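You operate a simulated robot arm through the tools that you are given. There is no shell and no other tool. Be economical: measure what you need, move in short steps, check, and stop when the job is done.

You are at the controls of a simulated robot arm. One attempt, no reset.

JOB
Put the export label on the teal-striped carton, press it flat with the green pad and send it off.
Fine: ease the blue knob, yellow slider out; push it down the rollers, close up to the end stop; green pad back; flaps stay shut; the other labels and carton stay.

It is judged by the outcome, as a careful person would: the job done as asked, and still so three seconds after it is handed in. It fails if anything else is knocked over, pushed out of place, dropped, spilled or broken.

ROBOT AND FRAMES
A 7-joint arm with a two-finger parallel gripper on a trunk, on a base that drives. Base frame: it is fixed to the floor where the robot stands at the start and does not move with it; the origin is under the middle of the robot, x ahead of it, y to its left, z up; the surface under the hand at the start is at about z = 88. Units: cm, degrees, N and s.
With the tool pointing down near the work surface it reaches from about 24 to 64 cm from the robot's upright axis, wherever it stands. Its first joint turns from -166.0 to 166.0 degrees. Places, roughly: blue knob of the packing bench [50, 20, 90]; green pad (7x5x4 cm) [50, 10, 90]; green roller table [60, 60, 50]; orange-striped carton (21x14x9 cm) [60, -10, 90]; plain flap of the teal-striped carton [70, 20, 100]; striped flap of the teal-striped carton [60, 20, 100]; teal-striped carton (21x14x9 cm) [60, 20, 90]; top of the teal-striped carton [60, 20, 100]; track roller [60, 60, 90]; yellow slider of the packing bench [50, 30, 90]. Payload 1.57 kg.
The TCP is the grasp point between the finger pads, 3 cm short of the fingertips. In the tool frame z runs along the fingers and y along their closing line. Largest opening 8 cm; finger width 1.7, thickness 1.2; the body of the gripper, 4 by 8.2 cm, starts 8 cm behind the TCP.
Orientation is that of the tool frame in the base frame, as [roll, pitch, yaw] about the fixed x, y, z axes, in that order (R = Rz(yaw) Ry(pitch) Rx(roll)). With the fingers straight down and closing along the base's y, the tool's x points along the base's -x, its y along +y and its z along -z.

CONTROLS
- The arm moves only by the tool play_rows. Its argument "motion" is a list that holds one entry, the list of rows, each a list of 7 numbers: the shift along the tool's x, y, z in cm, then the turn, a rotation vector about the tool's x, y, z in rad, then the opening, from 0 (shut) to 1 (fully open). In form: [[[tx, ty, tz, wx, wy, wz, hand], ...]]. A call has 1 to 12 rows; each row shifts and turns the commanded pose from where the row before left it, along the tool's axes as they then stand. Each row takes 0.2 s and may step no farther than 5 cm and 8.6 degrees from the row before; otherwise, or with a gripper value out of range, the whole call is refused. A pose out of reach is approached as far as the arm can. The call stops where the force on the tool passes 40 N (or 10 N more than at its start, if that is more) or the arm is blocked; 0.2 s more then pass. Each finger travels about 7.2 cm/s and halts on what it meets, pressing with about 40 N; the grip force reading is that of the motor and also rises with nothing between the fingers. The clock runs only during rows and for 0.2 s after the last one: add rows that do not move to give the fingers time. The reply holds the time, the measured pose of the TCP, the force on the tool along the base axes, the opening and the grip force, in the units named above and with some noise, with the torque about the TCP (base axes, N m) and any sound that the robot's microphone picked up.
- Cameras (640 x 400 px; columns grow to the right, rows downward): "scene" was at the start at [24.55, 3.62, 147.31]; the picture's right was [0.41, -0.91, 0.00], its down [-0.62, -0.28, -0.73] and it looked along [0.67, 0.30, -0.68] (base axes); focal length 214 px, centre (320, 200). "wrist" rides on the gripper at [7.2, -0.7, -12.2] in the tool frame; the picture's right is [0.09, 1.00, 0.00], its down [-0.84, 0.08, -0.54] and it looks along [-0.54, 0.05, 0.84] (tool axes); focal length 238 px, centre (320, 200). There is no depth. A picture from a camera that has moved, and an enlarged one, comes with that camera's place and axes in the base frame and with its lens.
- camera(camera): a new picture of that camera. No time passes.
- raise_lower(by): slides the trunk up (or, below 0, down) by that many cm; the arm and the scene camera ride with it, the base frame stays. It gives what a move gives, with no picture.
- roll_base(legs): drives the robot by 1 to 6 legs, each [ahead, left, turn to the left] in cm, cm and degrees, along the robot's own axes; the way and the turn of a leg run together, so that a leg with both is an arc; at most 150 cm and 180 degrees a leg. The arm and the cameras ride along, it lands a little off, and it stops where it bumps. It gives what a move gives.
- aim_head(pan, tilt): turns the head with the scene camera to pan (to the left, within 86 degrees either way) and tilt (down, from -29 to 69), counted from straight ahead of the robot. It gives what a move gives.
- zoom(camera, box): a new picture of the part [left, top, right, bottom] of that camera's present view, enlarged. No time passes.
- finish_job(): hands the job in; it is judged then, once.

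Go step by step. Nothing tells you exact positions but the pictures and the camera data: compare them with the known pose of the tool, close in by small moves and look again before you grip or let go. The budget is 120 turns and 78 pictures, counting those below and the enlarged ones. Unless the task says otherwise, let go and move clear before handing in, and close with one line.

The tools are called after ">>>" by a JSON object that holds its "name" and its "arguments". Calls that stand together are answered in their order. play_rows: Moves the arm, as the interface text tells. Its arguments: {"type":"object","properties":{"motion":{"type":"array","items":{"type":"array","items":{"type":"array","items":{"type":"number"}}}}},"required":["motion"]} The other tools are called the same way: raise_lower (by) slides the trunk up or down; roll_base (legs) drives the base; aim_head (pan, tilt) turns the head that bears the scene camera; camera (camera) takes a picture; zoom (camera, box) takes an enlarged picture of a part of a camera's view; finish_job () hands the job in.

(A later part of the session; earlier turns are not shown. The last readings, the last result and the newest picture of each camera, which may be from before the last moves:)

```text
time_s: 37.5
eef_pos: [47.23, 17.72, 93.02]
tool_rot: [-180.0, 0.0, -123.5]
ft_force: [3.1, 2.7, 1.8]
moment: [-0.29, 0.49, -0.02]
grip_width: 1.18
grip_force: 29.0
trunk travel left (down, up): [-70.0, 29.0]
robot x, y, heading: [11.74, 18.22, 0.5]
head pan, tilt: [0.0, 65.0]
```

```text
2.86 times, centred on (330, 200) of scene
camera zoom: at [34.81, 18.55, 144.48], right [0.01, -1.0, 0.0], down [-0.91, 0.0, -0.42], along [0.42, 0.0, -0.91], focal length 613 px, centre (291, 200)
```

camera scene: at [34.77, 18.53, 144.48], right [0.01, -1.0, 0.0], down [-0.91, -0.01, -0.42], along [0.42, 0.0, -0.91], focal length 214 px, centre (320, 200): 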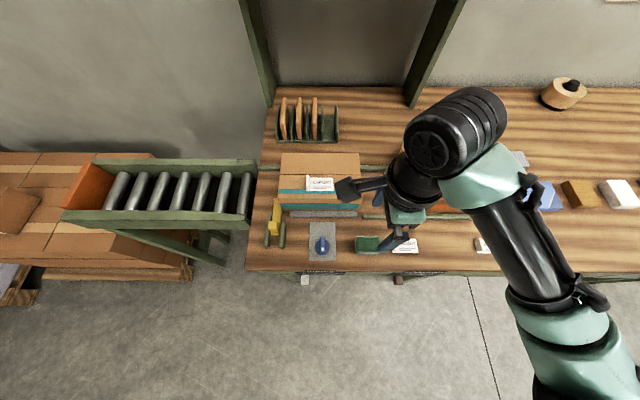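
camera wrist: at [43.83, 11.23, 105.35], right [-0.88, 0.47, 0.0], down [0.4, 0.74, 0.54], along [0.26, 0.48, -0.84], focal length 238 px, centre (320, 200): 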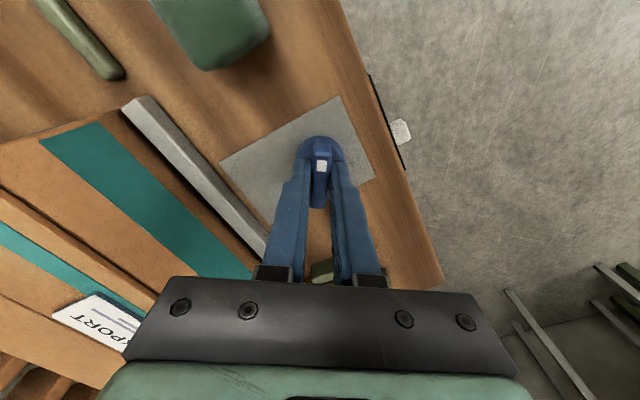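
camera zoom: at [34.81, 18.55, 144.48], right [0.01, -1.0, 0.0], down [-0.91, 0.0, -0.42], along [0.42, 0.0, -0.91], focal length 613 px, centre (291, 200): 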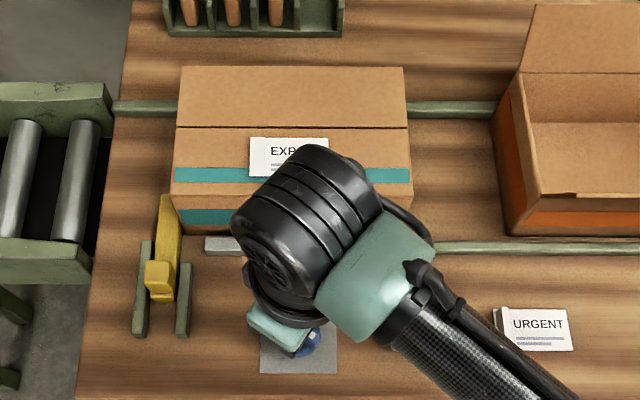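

The bar has backed off the carton. Continue to about 90° total, watching for an end stop.

>>> {"name": "play_rows", "arguments": {"motion": [[[0, 0, 0, 0, 0, -0.12, 0], [0, 0, 0, 0, 0, -0.12, 0], [0, 0, 0, 0, 0, -0.12, 0], [0, 0, 0, 0, 0, -0.12, 0], [0, 0, 0, 0, 0, -0.1, 0]]]}}

>>> {"name": "camera", "arguments": {"camera": "wrist"}}

```text
time_s: 38.7
eef_pos: [47.18, 17.56, 93.21]
tool_rot: [180.0, 0.1, -90.2]
ft_force: [7.0, 0.9, -7.8]
moment: [0.18, -0.11, 0.01]
grip_width: 1.16
grip_force: 29.3
trunk travel left (down, up): [-70.0, 29.0]
robot x, y, heading: [11.44, 18.38, 0.5]
head pan, tilt: [0.0, 65.0]
```

```text
41 pictures are left
camera wrist: at [47.97, 10.36, 105.35], right [-1.0, -0.09, 0.0], down [-0.07, 0.84, 0.54], along [-0.05, 0.54, -0.84], focal length 238 px, centre (320, 200)
```

wrist: 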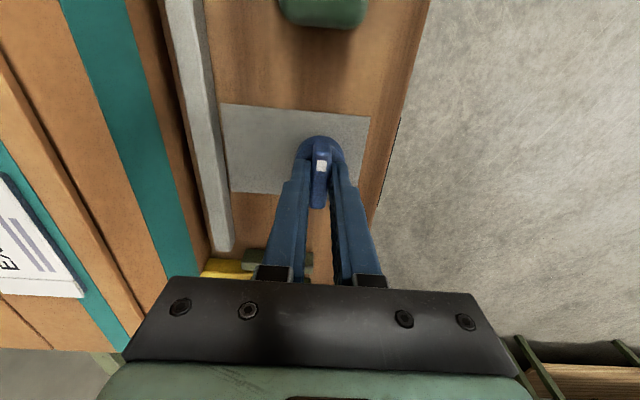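

>>> {"name": "play_rows", "arguments": {"motion": [[[0, 0, 0, 0, 0, -0.12, 0]]]}}

>>> {"name": "play_rows", "arguments": {"motion": [[[0, 0, 0, 0, 0, -0.12, 0]]]}}

>>> {"name": "camera", "arguments": {"camera": "wrist"}}

```text
time_s: 39.1
eef_pos: [47.2, 17.59, 93.18]
tool_rot: [180.0, -0.1, -83.5]
ft_force: [6.9, 0.8, -8.8]
moment: [-0.07, -0.12, -0.79]
grip_width: 1.34
grip_force: 29.7
trunk travel left (down, up): [-70.0, 29.0]
robot x, y, heading: [11.85, 18.37, 0.3]
head pan, tilt: [0.0, 65.0]
```

```text
time_s: 39.5
eef_pos: [47.24, 17.49, 93.04]
tool_rot: [179.9, -0.1, -76.7]
ft_force: [8.8, -3.9, -4.6]
moment: [0.03, -0.1, -0.91]
grip_width: 1.57
grip_force: 31.6
trunk travel left (down, up): [-70.0, 29.0]
robot x, y, heading: [11.66, 18.12, 0.5]
head pan, tilt: [0.0, 65.0]
```

```text
40 pictures are left
camera wrist: at [49.64, 10.62, 105.38], right [-0.95, -0.32, 0.0], down [-0.27, 0.8, 0.54], along [-0.17, 0.51, -0.84], focal length 238 px, centre (320, 200)
```

wrist: 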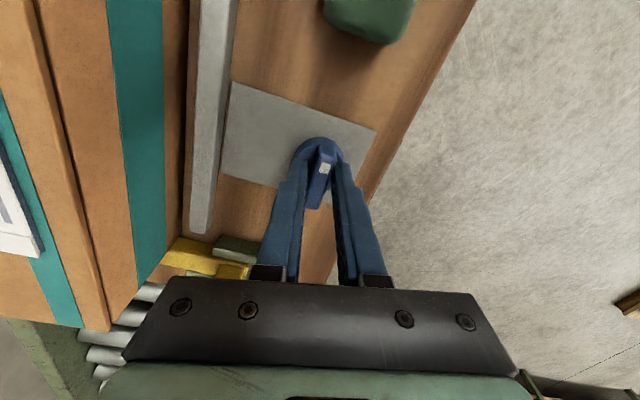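

The end stop is at 90°. Undo the over-twist, release, rise, and turn the hand back.

>>> {"name": "play_rows", "arguments": {"motion": [[[0, 0, 0, 0, 0, 0.12, 0], [0, 0, 0, 0, 0, 0.11, 0], [0, 0, 0, 0, 0, 0, 0.35], [0, 0, 0, 0, 0, 0, 0.35], [0, 0, -2, 0, 0, 0, 0.35], [0, 0, -4, 0, 0, 0, 0.35], [0, 0, -4, 0, 0, 0, 0.35], [0, 0, -3, 0, 0, 0, 0.5]]]}}

>>> {"name": "play_rows", "arguments": {"motion": [[[0, 0, 0, 0, 0, 0.1428, 0.5], [0, 0, 0, 0, 0, 0.1428, 0.5], [0, 0, 0, 0, 0, 0.1428, 0.5], [0, 0, 0, 0, 0, 0.1428, 0.5], [0, 0, 0, 0, 0, 0.1428, 0.5], [0, 0, 0, 0, 0, 0.1428, 0.5], [0, 0, 0, 0, 0, 0.1428, 0.5], [0, 0, 0, 0, 0, 0.1428, 0.5], [0, 0, 0, 0, 0, 0.1428, 0.5], [0, 0, 0, 0, 0, 0.1428, 0.5], [0, 0, 0, 0, 0, 0.1428, 0.5]]]}}

>>> {"name": "play_rows", "arguments": {"motion": [[[-1.1, 4.2, 0, 0, 0, 0, 0.5], [-1.1, 4.2, 0, 0, 0, 0, 0.5], [-1.1, 4.2, 0, 0, 0, 0, 0.5]]]}}

>>> {"name": "camera", "arguments": {"camera": "wrist"}}

>>> {"name": "zoom", "arguments": {"camera": "scene", "box": [230, 150, 390, 270]}}

```text
time_s: 41.3
eef_pos: [47.07, 17.68, 106.07]
tool_rot: [-180.0, 0.1, -89.8]
ft_force: [0.2, 0.5, 0.0]
moment: [0.03, -0.04, 0.0]
grip_width: 4.0
grip_force: 0.0
trunk travel left (down, up): [-70.0, 29.0]
robot x, y, heading: [11.44, 18.22, 0.4]
head pan, tilt: [0.0, 65.0]
```

```text
time_s: 43.7
eef_pos: [47.11, 17.54, 106.13]
tool_rot: [179.9, 0.0, -179.8]
ft_force: [0.2, 0.2, -0.1]
moment: [0.01, -0.01, 0.02]
grip_width: 4.0
grip_force: 0.0
trunk travel left (down, up): [-70.0, 29.0]
robot x, y, heading: [11.84, 18.38, 0.4]
head pan, tilt: [0.0, 65.0]
```

```text
time_s: 44.5
eef_pos: [50.34, 30.48, 106.01]
tool_rot: [180.0, -0.1, -179.8]
ft_force: [-1.2, 0.7, -0.8]
moment: [-0.01, -0.05, 0.02]
grip_width: 3.99
grip_force: 0.1
trunk travel left (down, up): [-70.0, 29.0]
robot x, y, heading: [11.93, 17.92, 0.2]
head pan, tilt: [0.0, 65.0]
```

```text
39 pictures are left
camera wrist: at [43.22, 29.74, 118.24], right [-0.1, 1.0, 0.0], down [0.84, 0.08, 0.54], along [0.54, 0.05, -0.84], focal length 238 px, centre (320, 200)
```

wrist: 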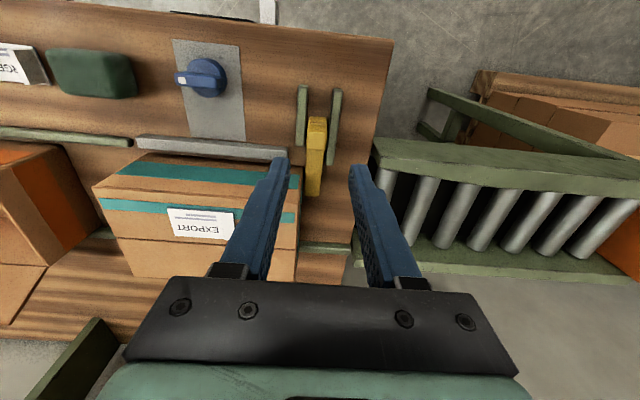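

```text
3.33 times, centred on (310, 210) of scene
camera zoom: at [34.82, 18.64, 144.47], right [0.01, -1.0, 0.0], down [-0.91, -0.01, -0.42], along [0.42, 0.0, -0.91], focal length 715 px, centre (353, 167)
```

zoom: 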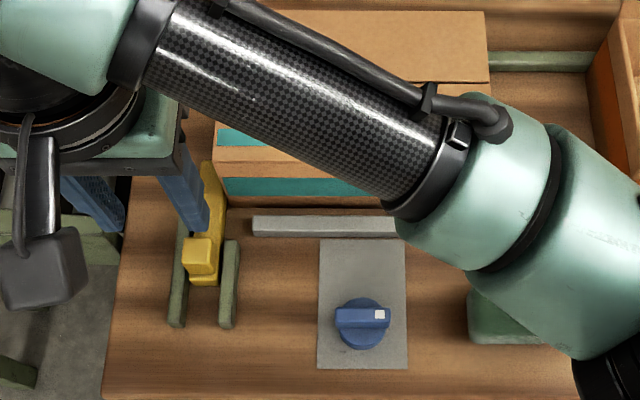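

Handle block about (51.1, 30.1). Lower halfway and zoom in.

>>> {"name": "play_rows", "arguments": {"motion": [[[-0.6, -0.3, 4, 0, 0, 0, 0.5], [0, 0, 4, 0, 0, 0, 0.5]]]}}

>>> {"name": "zoom", "arguments": {"camera": "wrist", "box": [220, 60, 420, 220]}}

```text
time_s: 45.1
eef_pos: [50.81, 30.18, 97.85]
tool_rot: [-179.9, 0.1, -179.7]
ft_force: [1.0, -0.4, 0.3]
moment: [0.03, 0.02, 0.02]
grip_width: 3.98
grip_force: 0.0
trunk travel left (down, up): [-70.0, 29.0]
robot x, y, heading: [11.79, 18.52, 0.5]
head pan, tilt: [0.0, 65.0]
```

```text
2.50 times, centred on (320, 140) of wrist
camera zoom: at [43.72, 29.43, 110.15], right [-0.1, 1.0, 0.0], down [0.84, 0.08, 0.54], along [0.54, 0.05, -0.84], focal length 596 px, centre (320, 350)
```

zoom: 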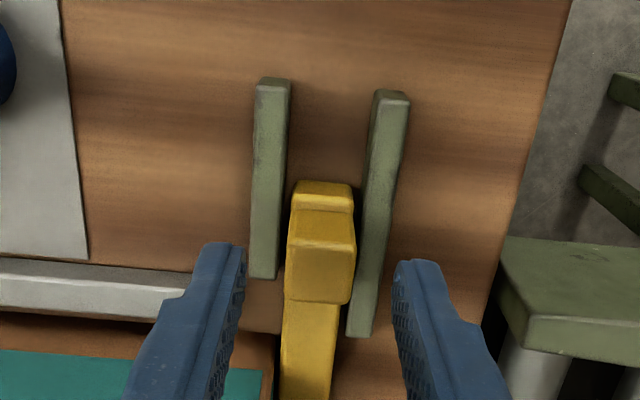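

Handle spans x 51.2–53.5, y 29.1–31.4, top near z 92. Move over it, tips staying just above the guides, and grip.

>>> {"name": "play_rows", "arguments": {"motion": [[[-1.5, 0.1, 1.5, 0, 0, 0, 0.45], [0, 0, 1.8, 0, 0, 0, 0.45], [0, 0, 0.9, 0, 0, 0, 0.45]]]}}

>>> {"name": "zoom", "arguments": {"camera": "wrist", "box": [220, 60, 420, 220]}}

```text
time_s: 45.9
eef_pos: [52.42, 30.09, 93.89]
tool_rot: [-180.0, 0.1, -179.7]
ft_force: [-0.4, -0.2, 0.0]
moment: [-0.02, 0.0, 0.01]
grip_width: 3.59
grip_force: 0.0
trunk travel left (down, up): [-70.0, 29.0]
robot x, y, heading: [11.77, 18.68, 0.4]
head pan, tilt: [0.0, 65.0]
```

```text
2.50 times, centred on (320, 140) of wrist
camera zoom: at [45.39, 29.48, 106.07], right [-0.1, 1.0, 0.0], down [0.84, 0.08, 0.54], along [0.54, 0.05, -0.84], focal length 596 px, centre (320, 350)
```

zoom: 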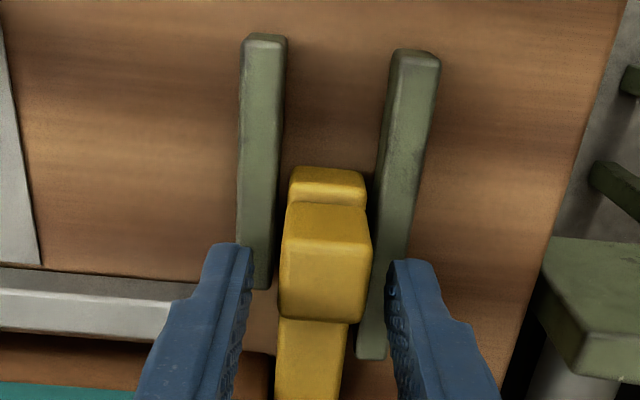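

>>> {"name": "play_rows", "arguments": {"motion": [[[0, 0.1, 0.5, 0, 0, 0, 0.45], [0, 0, 0, 0, 0, 0, 0], [0, 0, 0, 0, 0, 0, 0], [0, 0, 0, 0, 0, 0, 0]]]}}

```text
time_s: 46.9
eef_pos: [52.44, 30.26, 93.46]
tool_rot: [179.9, -0.1, -179.8]
ft_force: [-1.6, -4.5, -0.3]
moment: [-0.21, -0.08, -0.16]
grip_width: 2.18
grip_force: 35.3
trunk travel left (down, up): [-70.0, 29.0]
robot x, y, heading: [11.96, 18.16, 0.2]
head pan, tilt: [0.0, 65.0]
```

Gripped (2.2 cm). Pull it toward the robot in gentle steps.

>>> {"name": "play_rows", "arguments": {"motion": [[[0.7, 0, 0, 0, 0, 0, 0], [0.7, 0, 0, 0, 0, 0, 0], [0.7, 0, 0, 0, 0, 0, 0]]]}}

>>> {"name": "camera", "arguments": {"camera": "wrist"}}

```text
time_s: 47.7
eef_pos: [50.46, 30.25, 93.58]
tool_rot: [180.0, 0.1, -179.7]
ft_force: [0.9, -0.4, -4.0]
moment: [-0.19, -0.9, -0.37]
grip_width: 2.19
grip_force: 35.0
trunk travel left (down, up): [-70.0, 29.0]
robot x, y, heading: [11.78, 18.01, -0.1]
head pan, tilt: [0.0, 65.0]
```

```text
35 pictures are left
camera wrist: at [43.31, 29.48, 105.66], right [-0.1, 1.0, 0.0], down [0.84, 0.08, 0.54], along [0.54, 0.05, -0.84], focal length 238 px, centre (320, 200)
```

wrist: 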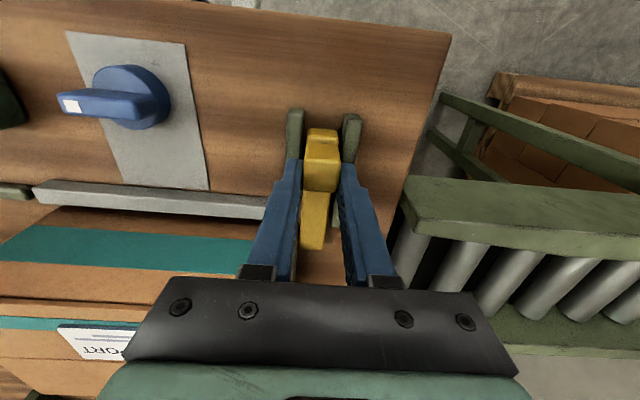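

It slides freely. Its tail is still at x≈60; pull on until it meets its stop.

>>> {"name": "play_rows", "arguments": {"motion": [[[0.7, 0, 0, 0, 0, 0, 0], [0.7, 0, 0, 0, 0, 0, 0], [0.7, 0, 0, 0, 0, 0, 0], [0.7, 0, 0, 0, 0, 0, 0]]]}}

>>> {"name": "play_rows", "arguments": {"motion": [[[0.6, 0, 0, 0, 0, 0, 0], [0.6, 0, 0, 0, 0, 0, 0]]]}}

>>> {"name": "camera", "arguments": {"camera": "wrist"}}

```text
time_s: 48.7
eef_pos: [47.49, 30.24, 93.31]
tool_rot: [179.8, 0.0, -179.6]
ft_force: [1.4, 4.0, -5.4]
moment: [-0.07, -0.73, -0.19]
grip_width: 2.17
grip_force: 34.9
trunk travel left (down, up): [-70.0, 29.0]
robot x, y, heading: [11.81, 18.21, 0.2]
head pan, tilt: [0.0, 65.0]
```

```text
time_s: 49.3
eef_pos: [46.94, 30.17, 93.46]
tool_rot: [179.9, 0.5, 179.9]
ft_force: [33.0, 10.2, -2.8]
moment: [-0.57, -0.45, -0.05]
grip_width: 2.17
grip_force: 34.1
trunk travel left (down, up): [-70.0, 29.0]
robot x, y, heading: [12.13, 18.12, 0.3]
head pan, tilt: [0.0, 65.0]
```

```text
34 pictures are left
camera wrist: at [39.79, 29.48, 105.62], right [-0.09, 1.0, 0.0], down [0.83, 0.07, 0.55], along [0.55, 0.05, -0.83], focal length 238 px, centre (320, 200)
```

wrist: 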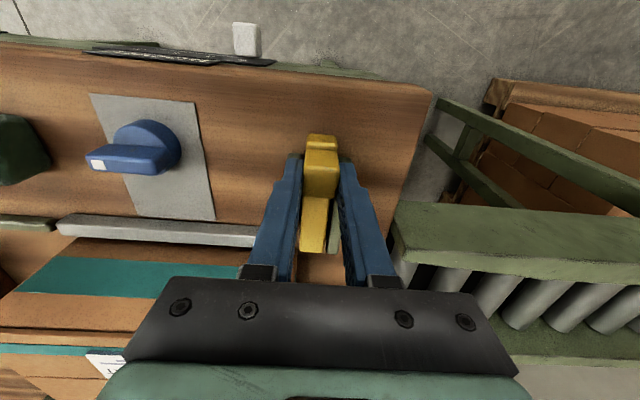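

Stopped at full travel. Relax, release, rise and look at the way ahead.

>>> {"name": "play_rows", "arguments": {"motion": [[[-0.6, 0, 0, 0, 0, 0, 0], [0, 0, 0, 0, 0, 0, 0.5], [0, 0, 0, 0, 0, 0, 0.5], [0, 0, -2, 0, 0, 0, 0.5], [0, 0, -4.5, 0, 0, 0, 0.5], [0, 0, -4.5, 0, 0, 0, 0.3], [0, 0, -4.5, 0, 0, 0, 0], [0, 0, -4.5, 0, 0, 0, 0]]]}}

>>> {"name": "aim_head", "arguments": {"pan": 35, "tilt": 48}}

>>> {"name": "camera", "arguments": {"camera": "scene"}}

>>> {"name": "camera", "arguments": {"camera": "wrist"}}

```text
time_s: 51.1
eef_pos: [46.73, 30.23, 113.41]
tool_rot: [-180.0, 0.1, -179.7]
ft_force: [0.6, 0.9, 0.7]
moment: [-0.01, 0.03, -0.01]
grip_width: 0.02
grip_force: 21.0
trunk travel left (down, up): [-70.0, 29.0]
robot x, y, heading: [11.82, 17.97, 0.6]
head pan, tilt: [0.0, 65.0]
```

```text
time_s: 52.1
eef_pos: [46.92, 30.13, 113.34]
tool_rot: [180.0, 0.0, -179.7]
ft_force: [-0.1, 0.2, -0.3]
moment: [0.01, 0.02, -0.01]
grip_width: 0.0
grip_force: 21.2
trunk travel left (down, up): [-70.0, 29.0]
robot x, y, heading: [11.77, 18.16, 0.0]
head pan, tilt: [35.0, 48.0]
```

```text
33 pictures are left
camera scene: at [35.13, 23.04, 146.56], right [0.58, -0.82, 0.0], down [-0.61, -0.43, -0.67], along [0.55, 0.39, -0.74], focal length 214 px, centre (320, 200)
```

scene: 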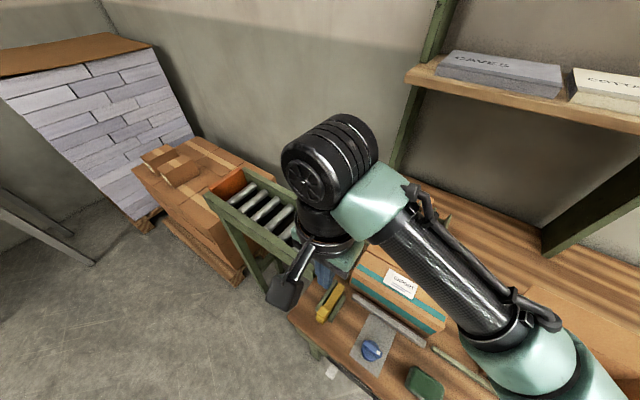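

```text
32 pictures are left
camera wrist: at [39.71, 29.34, 125.57], right [-0.1, 1.0, 0.0], down [0.84, 0.08, 0.54], along [0.54, 0.05, -0.84], focal length 238 px, centre (320, 200)
```

wrist: 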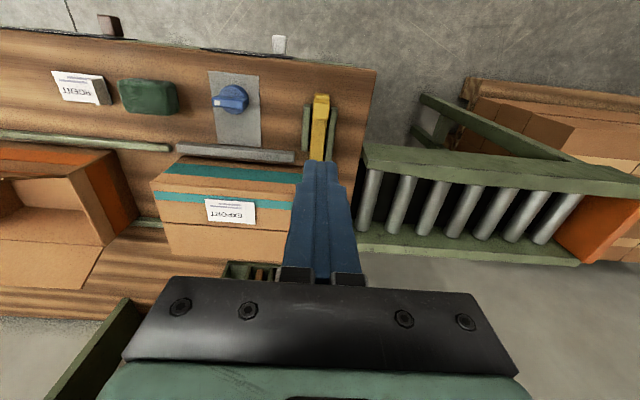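

Path is clear; roller channel spans x≈56–72.5, end stop near y≈77. I drive left so the whole push is in reach, and turn the hand 90° to push with two spread fingers.

>>> {"name": "roll_base", "arguments": {"legs": [[0, 14, 0]]}}

>>> {"name": "play_rows", "arguments": {"motion": [[[0, 0, 0, 0, 0, -0.1428, 0.7], [0, 0, 0, 0, 0, -0.1428, 0.7], [0, 0, 0, 0, 0, -0.1428, 0.7], [0, 0, 0, 0, 0, -0.1428, 0.7], [0, 0, 0, 0, 0, -0.1428, 0.7], [0, 0, 0, 0, 0, -0.1428, 0.7], [0, 0, 0, 0, 0, -0.1428, 0.7], [0, 0, 0, 0, 0, -0.1428, 0.7], [0, 0, 0, 0, 0, -0.1428, 0.7], [0, 0, 0, 0, 0, -0.1428, 0.7], [0, 0, 0, 0, 0, -0.1428, 0.7]]]}}

>>> {"name": "camera", "arguments": {"camera": "wrist"}}

```text
time_s: 53.4
eef_pos: [46.72, 44.11, 113.36]
tool_rot: [-179.9, 0.0, -179.6]
ft_force: [-0.5, -0.8, -0.4]
moment: [-0.02, -0.04, -0.02]
grip_width: 0.0
grip_force: 21.4
trunk travel left (down, up): [-70.0, 29.0]
robot x, y, heading: [11.44, 32.02, 0.3]
head pan, tilt: [35.0, 48.0]
```

```text
time_s: 55.8
eef_pos: [46.74, 43.97, 113.42]
tool_rot: [-179.8, 0.0, -89.4]
ft_force: [0.1, 0.0, 0.2]
moment: [0.01, -0.01, -0.01]
grip_width: 5.57
grip_force: 0.1
trunk travel left (down, up): [-70.0, 29.0]
robot x, y, heading: [11.44, 32.23, 0.4]
head pan, tilt: [35.0, 48.0]
```

```text
31 pictures are left
camera wrist: at [47.57, 36.7, 125.57], right [-0.99, -0.1, 0.0], down [-0.09, 0.84, 0.54], along [-0.05, 0.54, -0.84], focal length 238 px, centre (320, 200)
```

wrist: 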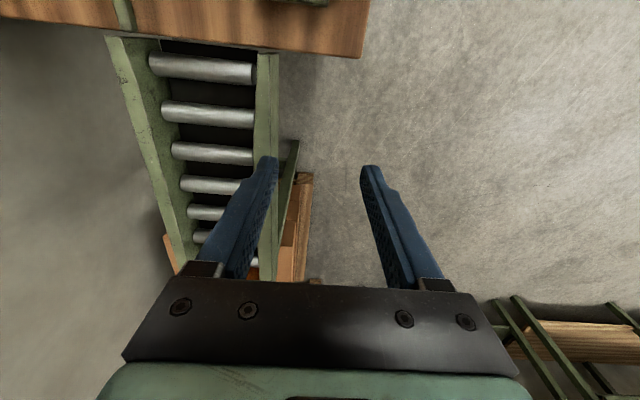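

>>> {"name": "play_rows", "arguments": {"motion": [[[4.45, -1.9, 0, 0, 0, 0.0105, 0.7], [4.45, -1.9, 0, 0, 0, 0, 0.7], [4.45, -1.9, 0, 0, 0, 0, 0.7], [4.45, -1.9, 0, 0, 0, 0, 0.7], [4.45, -1.9, 0, 0, 0, 0, 0.7], [4.45, -1.9, 0, 0, 0, 0, 0.7], [4.45, -1.9, 0, 0, 0, 0, 0.7], [4.45, -1.9, 0, 0, 0, 0, 0.7], [4.45, -1.9, 0, 0, 0, 0, 0.7]]]}}

>>> {"name": "camera", "arguments": {"camera": "wrist"}}

>>> {"name": "aim_head", "arguments": {"pan": -15, "tilt": 52}}

>>> {"name": "camera", "arguments": {"camera": "scene"}}

```text
time_s: 57.8
eef_pos: [63.8, 3.77, 113.67]
tool_rot: [-180.0, 0.0, -90.2]
ft_force: [0.4, 0.0, 0.2]
moment: [0.03, 0.01, 0.01]
grip_width: 5.6
grip_force: 0.0
trunk travel left (down, up): [-70.0, 29.0]
robot x, y, heading: [11.63, 31.89, 0.2]
head pan, tilt: [35.0, 48.0]
```

```text
30 pictures are left
camera wrist: at [64.51, -3.41, 125.81], right [-1.0, -0.09, 0.0], down [-0.07, 0.84, 0.54], along [-0.05, 0.54, -0.84], focal length 238 px, centre (320, 200)
```

wrist: 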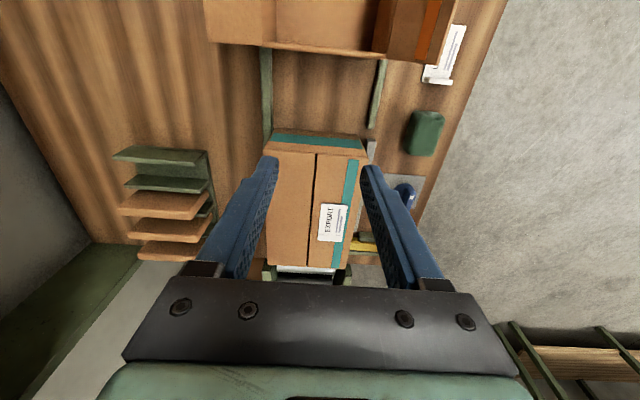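

```text
time_s: 59.0
eef_pos: [63.69, 3.91, 113.61]
tool_rot: [180.0, 0.0, -90.2]
ft_force: [0.1, 0.2, -0.6]
moment: [0.0, -0.02, 0.01]
grip_width: 5.61
grip_force: 0.1
trunk travel left (down, up): [-70.0, 29.0]
robot x, y, heading: [11.67, 32.19, 0.6]
head pan, tilt: [-15.0, 52.0]
```

```text
29 pictures are left
camera scene: at [35.88, 30.47, 146.03], right [-0.25, -0.97, 0.0], down [-0.76, 0.2, -0.62], along [0.6, -0.15, -0.79], focal length 214 px, centre (320, 200)
```

scene: 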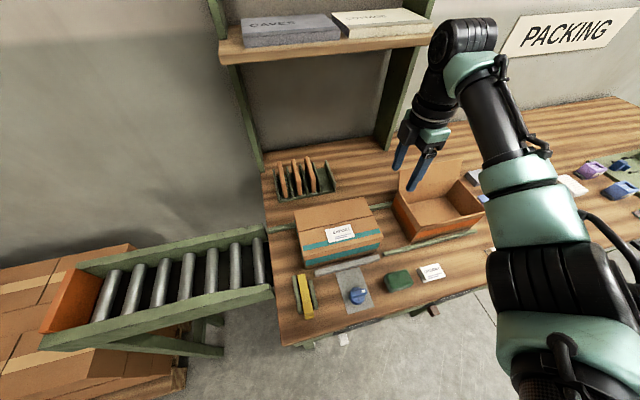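

The gap beside the teal carton is roomy. Lower the spread fingers behind it, then look.

>>> {"name": "play_rows", "arguments": {"motion": [[[0, 0, 4.1, 0, 0, 0, 0.7], [0, 0, 4.1, 0, 0, 0, 0.7], [0, 0, 4.1, 0, 0, 0, 0.7], [0, 0, 4.1, 0, 0, 0, 0.7], [0, 0, 4.0, 0, 0, 0, 0.7]]]}}

>>> {"name": "camera", "arguments": {"camera": "wrist"}}

```text
time_s: 60.2
eef_pos: [63.79, 3.78, 93.13]
tool_rot: [-180.0, 0.0, -90.2]
ft_force: [0.9, -0.1, 0.1]
moment: [-0.03, 0.03, 0.04]
grip_width: 5.61
grip_force: 0.0
trunk travel left (down, up): [-70.0, 29.0]
robot x, y, heading: [11.66, 32.22, 0.6]
head pan, tilt: [-15.0, 52.0]
```

```text
28 pictures are left
camera wrist: at [64.51, -3.47, 105.29], right [-1.0, -0.09, 0.0], down [-0.07, 0.84, 0.54], along [-0.05, 0.54, -0.84], focal length 238 px, centre (320, 200)
```

wrist: 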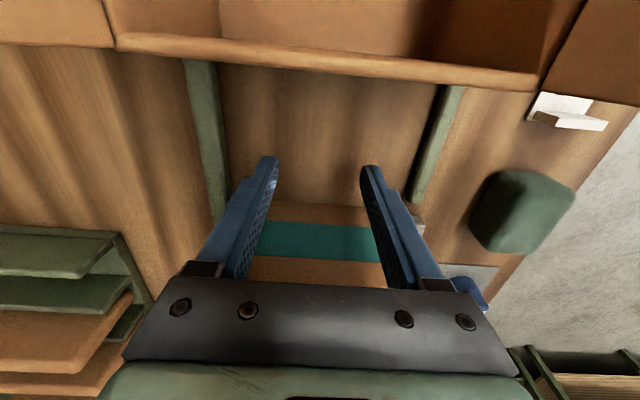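

Ready behind the carton. Push gently in +y.

>>> {"name": "play_rows", "arguments": {"motion": [[[-1, 0, 0, 0, 0, 0, 0.7], [-1, 0, 0, 0, 0, 0, 0.7], [-1, 0, 0, 0, 0, 0, 0.7], [-0.7, 0, 0, 0, 0, 0, 0.7], [-0.7, 0, 0, 0, 0, 0, 0.7], [-0.7, 0, 0, 0, 0, 0, 0.7]]]}}

>>> {"name": "camera", "arguments": {"camera": "scene"}}

```text
time_s: 61.6
eef_pos: [63.53, 8.91, 93.09]
tool_rot: [-180.0, 0.1, -90.3]
ft_force: [0.3, -0.8, -0.4]
moment: [0.02, -0.05, 0.0]
grip_width: 5.62
grip_force: 0.0
trunk travel left (down, up): [-70.0, 29.0]
robot x, y, heading: [11.6, 31.87, 0.4]
head pan, tilt: [-15.0, 52.0]
```

```text
27 pictures are left
camera scene: at [35.89, 30.44, 146.02], right [-0.25, -0.97, 0.0], down [-0.76, 0.2, -0.62], along [0.6, -0.16, -0.79], focal length 214 px, centre (320, 200)
```

scene: 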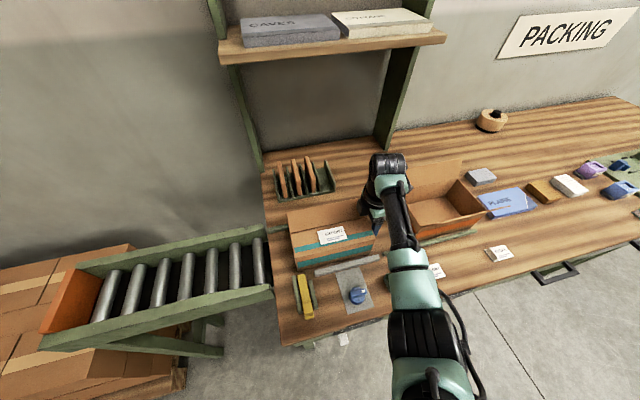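

It slides. Continue steadily.

>>> {"name": "play_rows", "arguments": {"motion": [[[-0.8, 0, 0, 0, 0, 0, 0.7], [-0.8, 0, 0, 0, 0, 0, 0.7], [-0.8, 0, 0, 0, 0, 0, 0.7], [-0.8, 0, 0, 0, 0, 0, 0.7], [-0.8, 0, 0, 0, 0, 0, 0.7], [-0.8, 0, 0, 0, 0, 0, 0.7], [-0.8, 0, 0, 0, 0, 0, 0.7], [-0.8, 0, 0, 0, 0, 0, 0.7], [-0.8, 0, 0, 0, 0, 0, 0.7], [-0.8, 0, 0, 0, 0, 0, 0.7], [-0.8, 0, 0, 0, 0, 0, 0.7], [-0.8, 0, 0, 0, 0, 0, 0.7]]]}}

>>> {"name": "aim_head", "arguments": {"pan": 15, "tilt": 52}}

>>> {"name": "camera", "arguments": {"camera": "scene"}}

```text
time_s: 64.2
eef_pos: [63.68, 18.57, 92.86]
tool_rot: [-180.0, 0.0, -90.3]
ft_force: [-0.1, -1.5, 0.4]
moment: [0.02, 0.02, 0.04]
grip_width: 5.61
grip_force: 0.1
trunk travel left (down, up): [-70.0, 29.0]
robot x, y, heading: [11.44, 32.14, 0.4]
head pan, tilt: [-15.0, 52.0]
```

```text
time_s: 65.2
eef_pos: [63.69, 18.67, 92.84]
tool_rot: [-179.9, 0.1, -90.3]
ft_force: [-0.9, -0.2, -1.0]
moment: [-0.02, -0.02, -0.02]
grip_width: 5.59
grip_force: 0.0
trunk travel left (down, up): [-70.0, 29.0]
robot x, y, heading: [11.8, 32.06, 0.4]
head pan, tilt: [15.0, 52.0]
```

```text
26 pictures are left
camera scene: at [35.85, 34.34, 146.03], right [0.26, -0.96, 0.0], down [-0.76, -0.21, -0.62], along [0.59, 0.16, -0.79], focal length 214 px, centre (320, 200)
```

scene: 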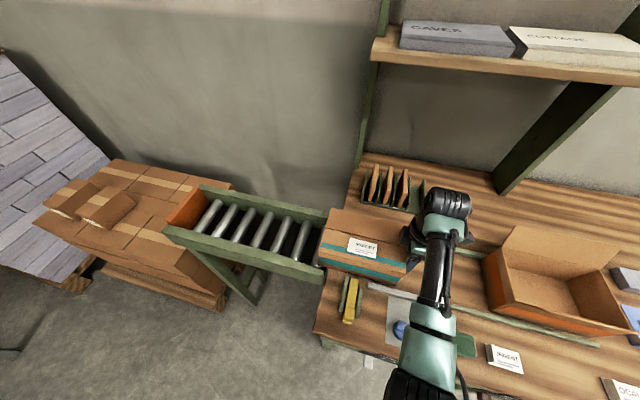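

>>> {"name": "zoom", "arguments": {"camera": "scene", "box": [260, 180, 440, 310]}}

```text
3.08 times, centred on (350, 245) of scene
camera zoom: at [35.85, 34.34, 146.03], right [0.26, -0.96, 0.0], down [-0.76, -0.21, -0.62], along [0.59, 0.16, -0.79], focal length 660 px, centre (228, 62)
```

zoom: 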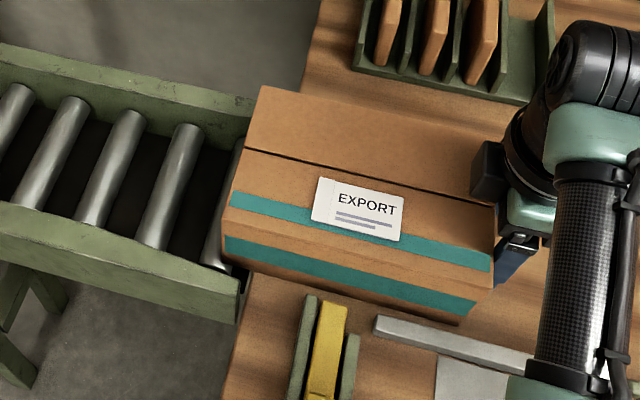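

It's entering the roller channel nicely. Continue.

>>> {"name": "play_rows", "arguments": {"motion": [[[-0.8, 0, 0, 0, 0, 0, 0.7], [-0.8, 0, 0, 0, 0, 0, 0.7], [-0.8, 0, 0, 0, 0, 0, 0.7], [-0.8, 0, 0, 0, 0, 0, 0.7], [-0.8, 0, 0, 0, 0, 0, 0.7], [-0.8, 0, 0, 0, 0, 0, 0.7], [-0.8, 0, 0, 0, 0, 0, 0.7], [-0.8, 0, 0, 0, 0, 0, 0.7], [-0.8, 0, 0, 0, 0, 0, 0.7], [-0.8, 0, 0, 0, 0, 0, 0.7]]]}}

>>> {"name": "camera", "arguments": {"camera": "scene"}}

```text
time_s: 67.4
eef_pos: [63.88, 26.58, 92.95]
tool_rot: [-179.9, 0.2, -90.3]
ft_force: [-0.2, -2.1, 1.1]
moment: [0.02, 0.0, 0.03]
grip_width: 5.63
grip_force: 0.3
trunk travel left (down, up): [-70.0, 29.0]
robot x, y, heading: [11.63, 31.97, 0.4]
head pan, tilt: [15.0, 52.0]
```

```text
24 pictures are left
camera scene: at [35.85, 34.34, 146.03], right [0.27, -0.96, 0.0], down [-0.76, -0.21, -0.62], along [0.59, 0.16, -0.79], focal length 214 px, centre (320, 200)
```

scene: 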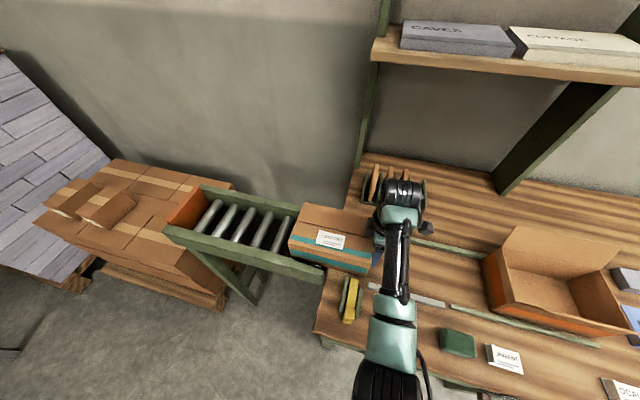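

>>> {"name": "play_rows", "arguments": {"motion": [[[-0.9, 0, 0, 0, 0, 0, 0.7], [-0.9, 0, 0, 0, 0, 0, 0.7], [-0.9, 0, 0, 0, 0, 0, 0.7], [-0.9, 0, 0, 0, 0, 0, 0.7], [-0.9, 0, 0, 0, 0, 0, 0.7], [-0.9, 0, 0, 0, 0, 0, 0.7], [-0.9, 0, 0, 0, 0, 0, 0.7], [-0.9, 0, 0, 0, 0, 0, 0.7], [-0.9, 0, 0, 0, 0, 0, 0.7], [-0.9, 0, 0, 0, 0, 0, 0.7], [-0.9, 0, 0, 0, 0, 0, 0.7], [-0.9, 0, 0, 0, 0, 0, 0.7]]]}}

>>> {"name": "aim_head", "arguments": {"pan": 30, "tilt": 50}}

>>> {"name": "camera", "arguments": {"camera": "scene"}}

```text
time_s: 70.0
eef_pos: [63.89, 37.39, 93.02]
tool_rot: [180.0, 0.1, -90.2]
ft_force: [0.9, -0.5, 0.0]
moment: [0.02, 0.01, -0.02]
grip_width: 5.59
grip_force: 0.0
trunk travel left (down, up): [-70.0, 29.0]
robot x, y, heading: [11.77, 32.15, 0.1]
head pan, tilt: [15.0, 52.0]
```

```text
time_s: 70.7
eef_pos: [63.98, 37.33, 92.95]
tool_rot: [-180.0, 0.0, -90.4]
ft_force: [0.4, 0.4, -0.5]
moment: [-0.01, 0.01, 0.01]
grip_width: 5.61
grip_force: 0.1
trunk travel left (down, up): [-70.0, 29.0]
robot x, y, heading: [11.75, 31.99, 0.5]
head pan, tilt: [30.0, 50.0]
```

```text
23 pictures are left
camera scene: at [35.26, 36.25, 146.29], right [0.51, -0.86, 0.0], down [-0.66, -0.39, -0.64], along [0.55, 0.32, -0.77], focal length 214 px, centre (320, 200)
```

scene: 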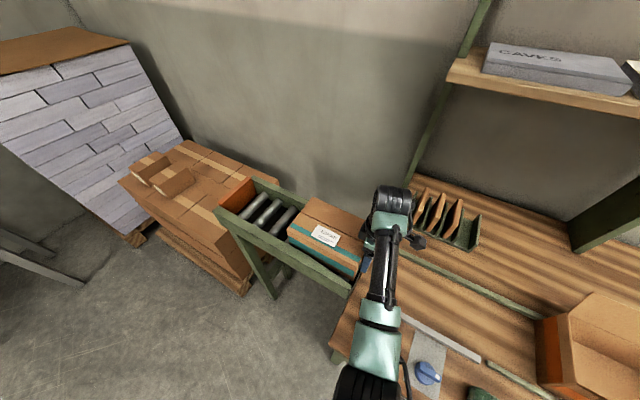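

>>> {"name": "zoom", "arguments": {"camera": "scene", "box": [200, 150, 400, 300]}}

```text
2.67 times, centred on (300, 225) of scene
camera zoom: at [35.26, 36.25, 146.29], right [0.51, -0.86, 0.0], down [-0.66, -0.39, -0.64], along [0.55, 0.32, -0.77], focal length 572 px, centre (373, 133)
```

zoom: 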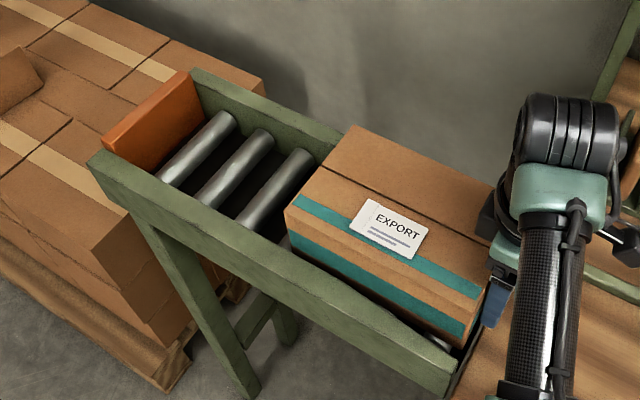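

About 18 cm remain. Continue.

>>> {"name": "play_rows", "arguments": {"motion": [[[-0.9, 0, 0, 0, 0, 0, 0.7], [-0.9, 0, 0, 0, 0, 0, 0.7], [-0.9, 0, 0, 0, 0, 0, 0.7], [-0.9, 0, 0, 0, 0, 0, 0.7], [-0.9, 0, 0, 0, 0, 0, 0.7], [-0.9, 0, 0, 0, 0, 0, 0.7], [-0.9, 0, 0, 0, 0, 0, 0.7], [-0.9, 0, 0, 0, 0, 0, 0.7], [-0.9, 0, 0, 0, 0, 0, 0.7], [-0.9, 0, 0, 0, 0, 0, 0.7], [-0.9, 0, 0, 0, 0, 0, 0.7], [-0.9, 0, 0, 0, 0, 0, 0.7]]]}}

>>> {"name": "zoom", "arguments": {"camera": "scene", "box": [200, 150, 400, 300]}}

```text
time_s: 73.3
eef_pos: [63.9, 48.17, 92.97]
tool_rot: [-179.9, 0.0, -90.3]
ft_force: [0.7, 0.6, 0.3]
moment: [-0.03, 0.02, 0.0]
grip_width: 5.56
grip_force: 0.0
trunk travel left (down, up): [-70.0, 29.0]
robot x, y, heading: [11.78, 31.91, 0.2]
head pan, tilt: [30.0, 50.0]
```

```text
2.67 times, centred on (300, 225) of scene
camera zoom: at [35.25, 36.27, 146.29], right [0.51, -0.86, 0.0], down [-0.66, -0.39, -0.64], along [0.55, 0.33, -0.77], focal length 572 px, centre (373, 133)
```

zoom: 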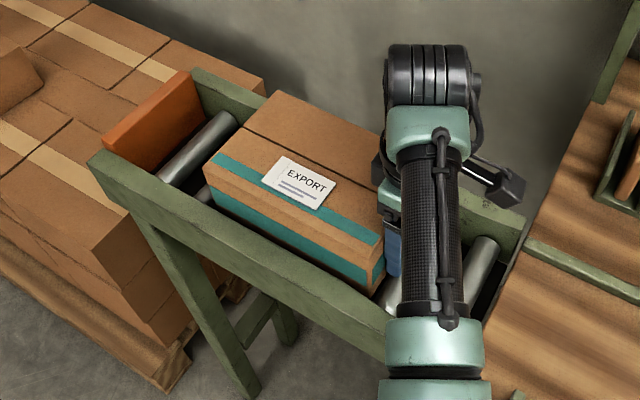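

>>> {"name": "play_rows", "arguments": {"motion": [[[-0.8, 0, 0, 0, 0, 0, 0.7], [-0.8, 0, 0, 0, 0, 0, 0.7], [-0.8, 0, 0, 0, 0, 0, 0.7], [-0.8, 0, 0, 0, 0, 0, 0.7], [-0.7, 0, 0, 0, 0, 0, 0.7], [-0.6, 0, 0, 0, 0, 0, 0.7]]]}}

>>> {"name": "zoom", "arguments": {"camera": "scene", "box": [200, 150, 400, 300]}}

```text
time_s: 74.7
eef_pos: [63.84, 52.64, 92.94]
tool_rot: [180.0, 0.0, -90.3]
ft_force: [-0.6, -0.6, 0.7]
moment: [0.01, 0.03, -0.03]
grip_width: 5.59
grip_force: 0.1
trunk travel left (down, up): [-70.0, 29.0]
robot x, y, heading: [11.61, 32.14, 0.6]
head pan, tilt: [30.0, 50.0]
```

```text
2.67 times, centred on (300, 225) of scene
camera zoom: at [35.26, 36.28, 146.29], right [0.51, -0.86, 0.0], down [-0.66, -0.39, -0.64], along [0.55, 0.33, -0.77], focal length 572 px, centre (373, 133)
```

zoom: 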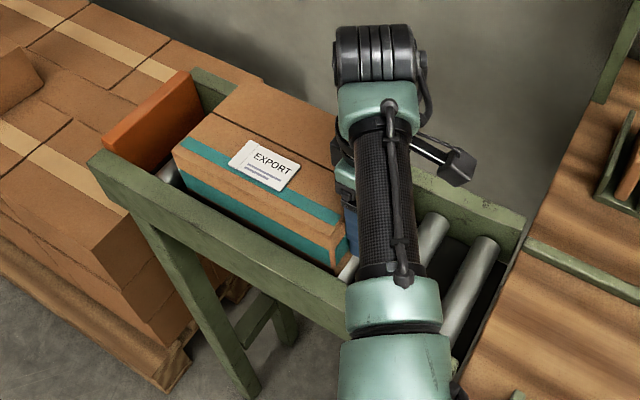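

>>> {"name": "play_rows", "arguments": {"motion": [[[-0.4, 0, 0, 0, 0, 0, 0.7], [-0.4, 0, 0, 0, 0, 0, 0.7], [-0.4, 0, 0, 0, 0, 0, 0.7], [-0.4, 0, 0, 0, 0, 0, 0.7], [-0.4, 0, 0, 0, 0, 0, 0.7], [-0.4, 0, 0, 0, 0, 0, 0.7]]]}}

>>> {"name": "zoom", "arguments": {"camera": "scene", "box": [210, 160, 330, 250]}}

```text
time_s: 76.1
eef_pos: [63.95, 55.14, 93.07]
tool_rot: [-179.9, 0.0, -90.3]
ft_force: [-0.3, 0.1, 1.3]
moment: [0.0, 0.02, 0.02]
grip_width: 5.58
grip_force: 0.0
trunk travel left (down, up): [-70.0, 29.0]
robot x, y, heading: [11.55, 32.01, 0.4]
head pan, tilt: [30.0, 50.0]
```

```text
4.44 times, centred on (270, 205) of scene
camera zoom: at [35.25, 36.26, 146.29], right [0.51, -0.86, 0.0], down [-0.66, -0.39, -0.64], along [0.55, 0.33, -0.77], focal length 953 px, centre (542, 178)
```

zoom: 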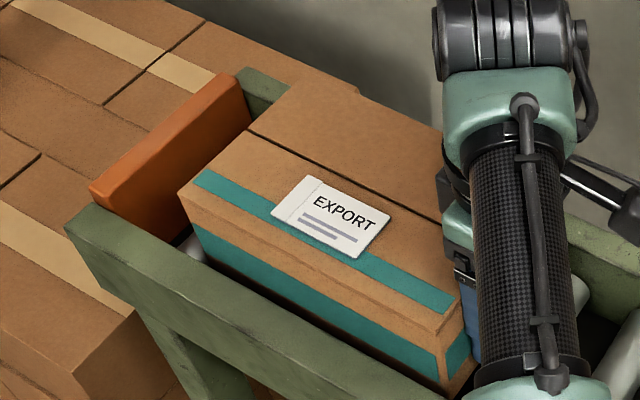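

About 1–2 cm left; creep up.

>>> {"name": "play_rows", "arguments": {"motion": [[[-0.3, 0, 0, 0, 0, 0, 0.7], [-0.3, 0, 0, 0, 0, 0, 0.7], [-0.2, 0, 0, 0, 0, 0, 0.7], [-0.2, 0, 0, 0, 0, 0, 0.7]]]}}

>>> {"name": "zoom", "arguments": {"camera": "scene", "box": [210, 160, 330, 250]}}

```text
time_s: 77.1
eef_pos: [63.94, 56.02, 93.03]
tool_rot: [-179.9, 0.1, -90.3]
ft_force: [-0.7, 0.0, 1.5]
moment: [0.0, -0.03, 0.0]
grip_width: 5.59
grip_force: 0.1
trunk travel left (down, up): [-70.0, 29.0]
robot x, y, heading: [11.67, 32.19, 0.3]
head pan, tilt: [30.0, 50.0]
```

```text
4.44 times, centred on (270, 205) of scene
camera zoom: at [35.25, 36.25, 146.29], right [0.51, -0.86, 0.0], down [-0.66, -0.39, -0.64], along [0.55, 0.33, -0.77], focal length 953 px, centre (542, 178)
```

zoom: 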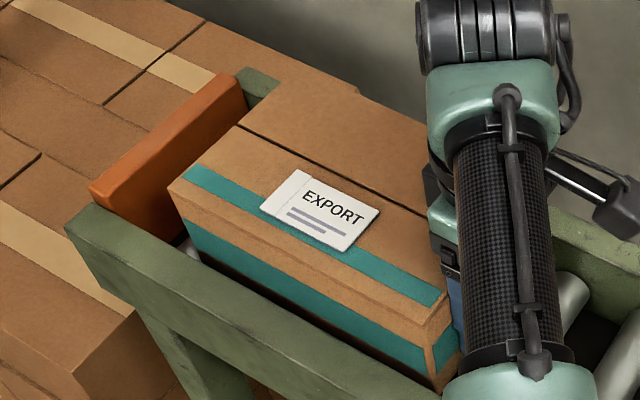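

>>> {"name": "play_rows", "arguments": {"motion": [[[-0.3, 0, 0, 0, 0, 0, 0.7], [-0.3, 0, 0, 0, 0, 0, 0.7], [-0.3, 0, 0, 0, 0, 0, 0.7], [-0.2, 0, 0, 0, 0, 0, 0.7], [-0.2, 0, 0, 0, 0, 0, 0.7]]]}}

>>> {"name": "zoom", "arguments": {"camera": "scene", "box": [210, 160, 330, 250]}}

```text
time_s: 78.3
eef_pos: [63.89, 57.35, 92.95]
tool_rot: [-180.0, 0.0, -90.3]
ft_force: [0.2, -0.4, -0.1]
moment: [0.01, 0.02, 0.01]
grip_width: 5.6
grip_force: 0.1
trunk travel left (down, up): [-70.0, 29.0]
robot x, y, heading: [11.78, 32.08, 0.1]
head pan, tilt: [30.0, 50.0]
```

```text
4.44 times, centred on (270, 205) of scene
camera zoom: at [35.25, 36.26, 146.29], right [0.51, -0.86, 0.0], down [-0.66, -0.39, -0.64], along [0.55, 0.33, -0.77], focal length 953 px, centre (542, 178)
```

zoom: 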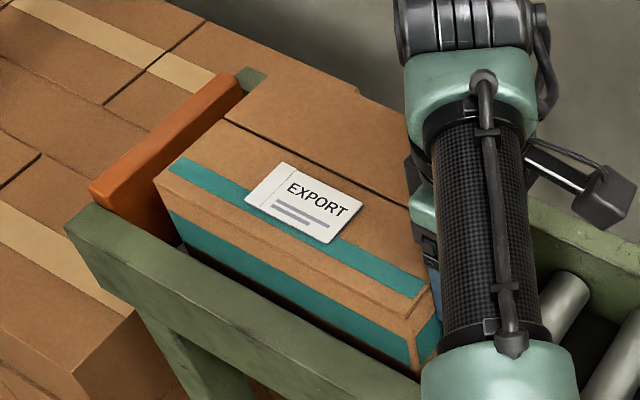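

>>> {"name": "play_rows", "arguments": {"motion": [[[-0.3, 0, 0, 0, 0, 0, 0.7], [-0.2, 0, 0, 0, 0, 0, 0.7], [-0.2, 0, 0, 0, 0, 0, 0.7], [-0.2, 0, 0, 0, 0, 0, 0.7], [-0.2, 0, 0, 0, 0, 0, 0.7]]]}}

>>> {"name": "zoom", "arguments": {"camera": "scene", "box": [210, 160, 330, 250]}}

```text
time_s: 79.5
eef_pos: [63.78, 58.42, 93.03]
tool_rot: [-180.0, 0.0, -90.2]
ft_force: [0.2, -0.5, -0.4]
moment: [0.01, 0.02, -0.03]
grip_width: 5.6
grip_force: 0.0
trunk travel left (down, up): [-70.0, 29.0]
robot x, y, heading: [11.54, 32.43, 0.2]
head pan, tilt: [30.0, 50.0]
```

```text
4.44 times, centred on (270, 205) of scene
camera zoom: at [35.25, 36.26, 146.29], right [0.51, -0.86, 0.0], down [-0.66, -0.39, -0.64], along [0.55, 0.33, -0.77], focal length 953 px, centre (542, 178)
```

zoom: 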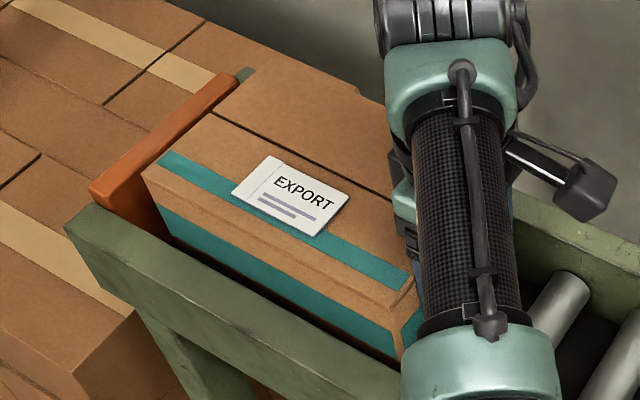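

>>> {"name": "play_rows", "arguments": {"motion": [[[-0.2, 0, 0, 0, 0, 0, 0.7], [-0.2, 0, 0, 0, 0, 0, 0.7], [-0.2, 0, 0, 0, 0, 0, 0.7], [-0.2, 0, 0, 0, 0, 0, 0.7]]]}}

>>> {"name": "play_rows", "arguments": {"motion": [[[-0.2, 0, 0, 0, 0, 0, 0.7], [-0.2, 0, 0, 0, 0, 0, 0.7]]]}}

>>> {"name": "zoom", "arguments": {"camera": "scene", "box": [210, 160, 330, 250]}}

```text
time_s: 80.5
eef_pos: [63.99, 59.28, 92.97]
tool_rot: [-180.0, 0.0, -90.3]
ft_force: [0.8, -0.4, -0.2]
moment: [0.02, 0.01, 0.0]
grip_width: 5.59
grip_force: 0.0
trunk travel left (down, up): [-70.0, 29.0]
robot x, y, heading: [11.7, 32.03, 0.4]
head pan, tilt: [30.0, 50.0]
```

```text
time_s: 81.1
eef_pos: [63.95, 59.69, 93.08]
tool_rot: [-180.0, -0.1, -90.1]
ft_force: [-0.3, -1.0, -0.2]
moment: [0.02, 0.04, 0.01]
grip_width: 5.59
grip_force: 0.2
trunk travel left (down, up): [-70.0, 29.0]
robot x, y, heading: [11.56, 32.0, 0.6]
head pan, tilt: [30.0, 50.0]
```

```text
4.44 times, centred on (270, 205) of scene
camera zoom: at [35.25, 36.25, 146.29], right [0.51, -0.86, 0.0], down [-0.66, -0.39, -0.64], along [0.55, 0.33, -0.77], focal length 953 px, centre (542, 178)
```

zoom: 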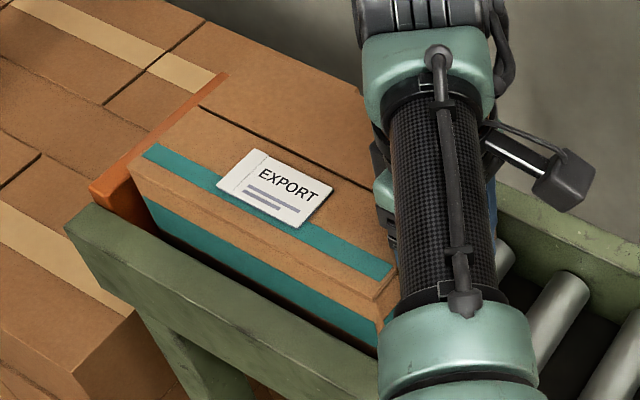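

>>> {"name": "play_rows", "arguments": {"motion": [[[-0.2, 0, 0, 0, 0, 0, 0.7], [-0.2, 0, 0, 0, 0, 0, 0.7]]]}}

>>> {"name": "play_rows", "arguments": {"motion": [[[-0.2, 0, 0, 0, 0, 0, 0.7], [-0.2, 0, 0, 0, 0, 0, 0.7]]]}}

>>> {"name": "play_rows", "arguments": {"motion": [[[-0.2, 0, 0, 0, 0, 0, 0.7], [-0.2, 0, 0, 0, 0, 0, 0.7]]]}}

>>> {"name": "zoom", "arguments": {"camera": "scene", "box": [210, 160, 330, 250]}}

```text
time_s: 81.7
eef_pos: [63.98, 60.22, 93.08]
tool_rot: [-180.0, 0.1, -90.3]
ft_force: [-0.3, -0.3, 0.1]
moment: [0.03, -0.01, -0.04]
grip_width: 5.61
grip_force: 0.0
trunk travel left (down, up): [-70.0, 29.0]
robot x, y, heading: [11.64, 31.97, 0.6]
head pan, tilt: [30.0, 50.0]
```

```text
time_s: 82.3
eef_pos: [64.06, 60.48, 92.95]
tool_rot: [-179.9, 0.1, -90.3]
ft_force: [-0.3, 0.6, 0.0]
moment: [0.01, -0.01, -0.01]
grip_width: 5.6
grip_force: 0.0
trunk travel left (down, up): [-70.0, 29.0]
robot x, y, heading: [11.72, 31.78, 0.4]
head pan, tilt: [30.0, 50.0]
```

```text
time_s: 82.9
eef_pos: [64.01, 60.9, 93.0]
tool_rot: [180.0, 0.0, -90.3]
ft_force: [-0.3, -0.4, 0.1]
moment: [0.0, 0.0, -0.04]
grip_width: 5.59
grip_force: 0.0
trunk travel left (down, up): [-70.0, 29.0]
robot x, y, heading: [11.86, 31.87, 0.3]
head pan, tilt: [30.0, 50.0]
```

```text
4.44 times, centred on (270, 205) of scene
camera zoom: at [35.25, 36.25, 146.29], right [0.51, -0.86, 0.0], down [-0.66, -0.39, -0.64], along [0.55, 0.33, -0.77], focal length 953 px, centre (542, 178)
```

zoom: 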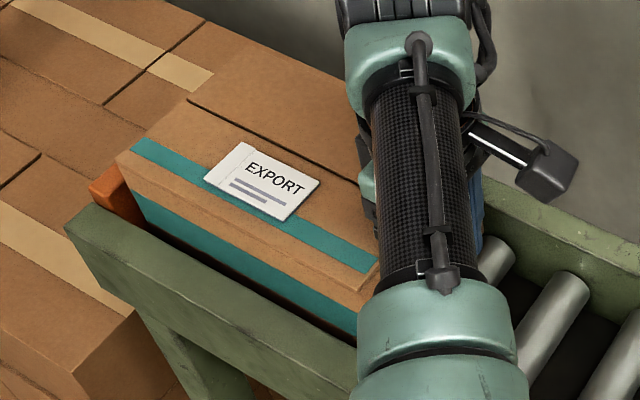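

>>> {"name": "play_rows", "arguments": {"motion": [[[-0.2, 0, 0, 0, 0, 0, 0.7], [-0.2, 0, 0, 0, 0, 0, 0.7]]]}}

>>> {"name": "play_rows", "arguments": {"motion": [[[-0.2, 0, 0, 0, 0, 0, 0.7], [-0.2, 0, 0, 0, 0, 0, 0.7]]]}}

>>> {"name": "camera", "arguments": {"camera": "scene"}}

```text
time_s: 83.5
eef_pos: [64.01, 61.39, 93.02]
tool_rot: [-179.8, 0.1, -90.3]
ft_force: [0.1, -0.7, 0.7]
moment: [0.0, 0.0, 0.02]
grip_width: 5.6
grip_force: 0.1
trunk travel left (down, up): [-70.0, 29.0]
robot x, y, heading: [11.7, 32.17, 0.5]
head pan, tilt: [30.0, 50.0]
```

```text
time_s: 84.1
eef_pos: [63.91, 61.83, 92.92]
tool_rot: [-179.9, 0.1, -90.4]
ft_force: [0.4, -0.5, 0.0]
moment: [-0.02, 0.01, 0.02]
grip_width: 5.6
grip_force: 0.1
trunk travel left (down, up): [-70.0, 29.0]
robot x, y, heading: [11.45, 31.72, 0.2]
head pan, tilt: [30.0, 50.0]
```

```text
13 pictures are left
camera scene: at [35.25, 36.25, 146.29], right [0.51, -0.86, 0.0], down [-0.66, -0.39, -0.64], along [0.55, 0.33, -0.77], focal length 214 px, centre (320, 200)
```

scene: 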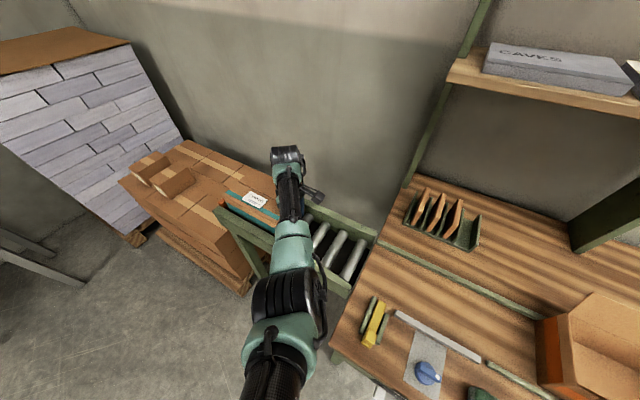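

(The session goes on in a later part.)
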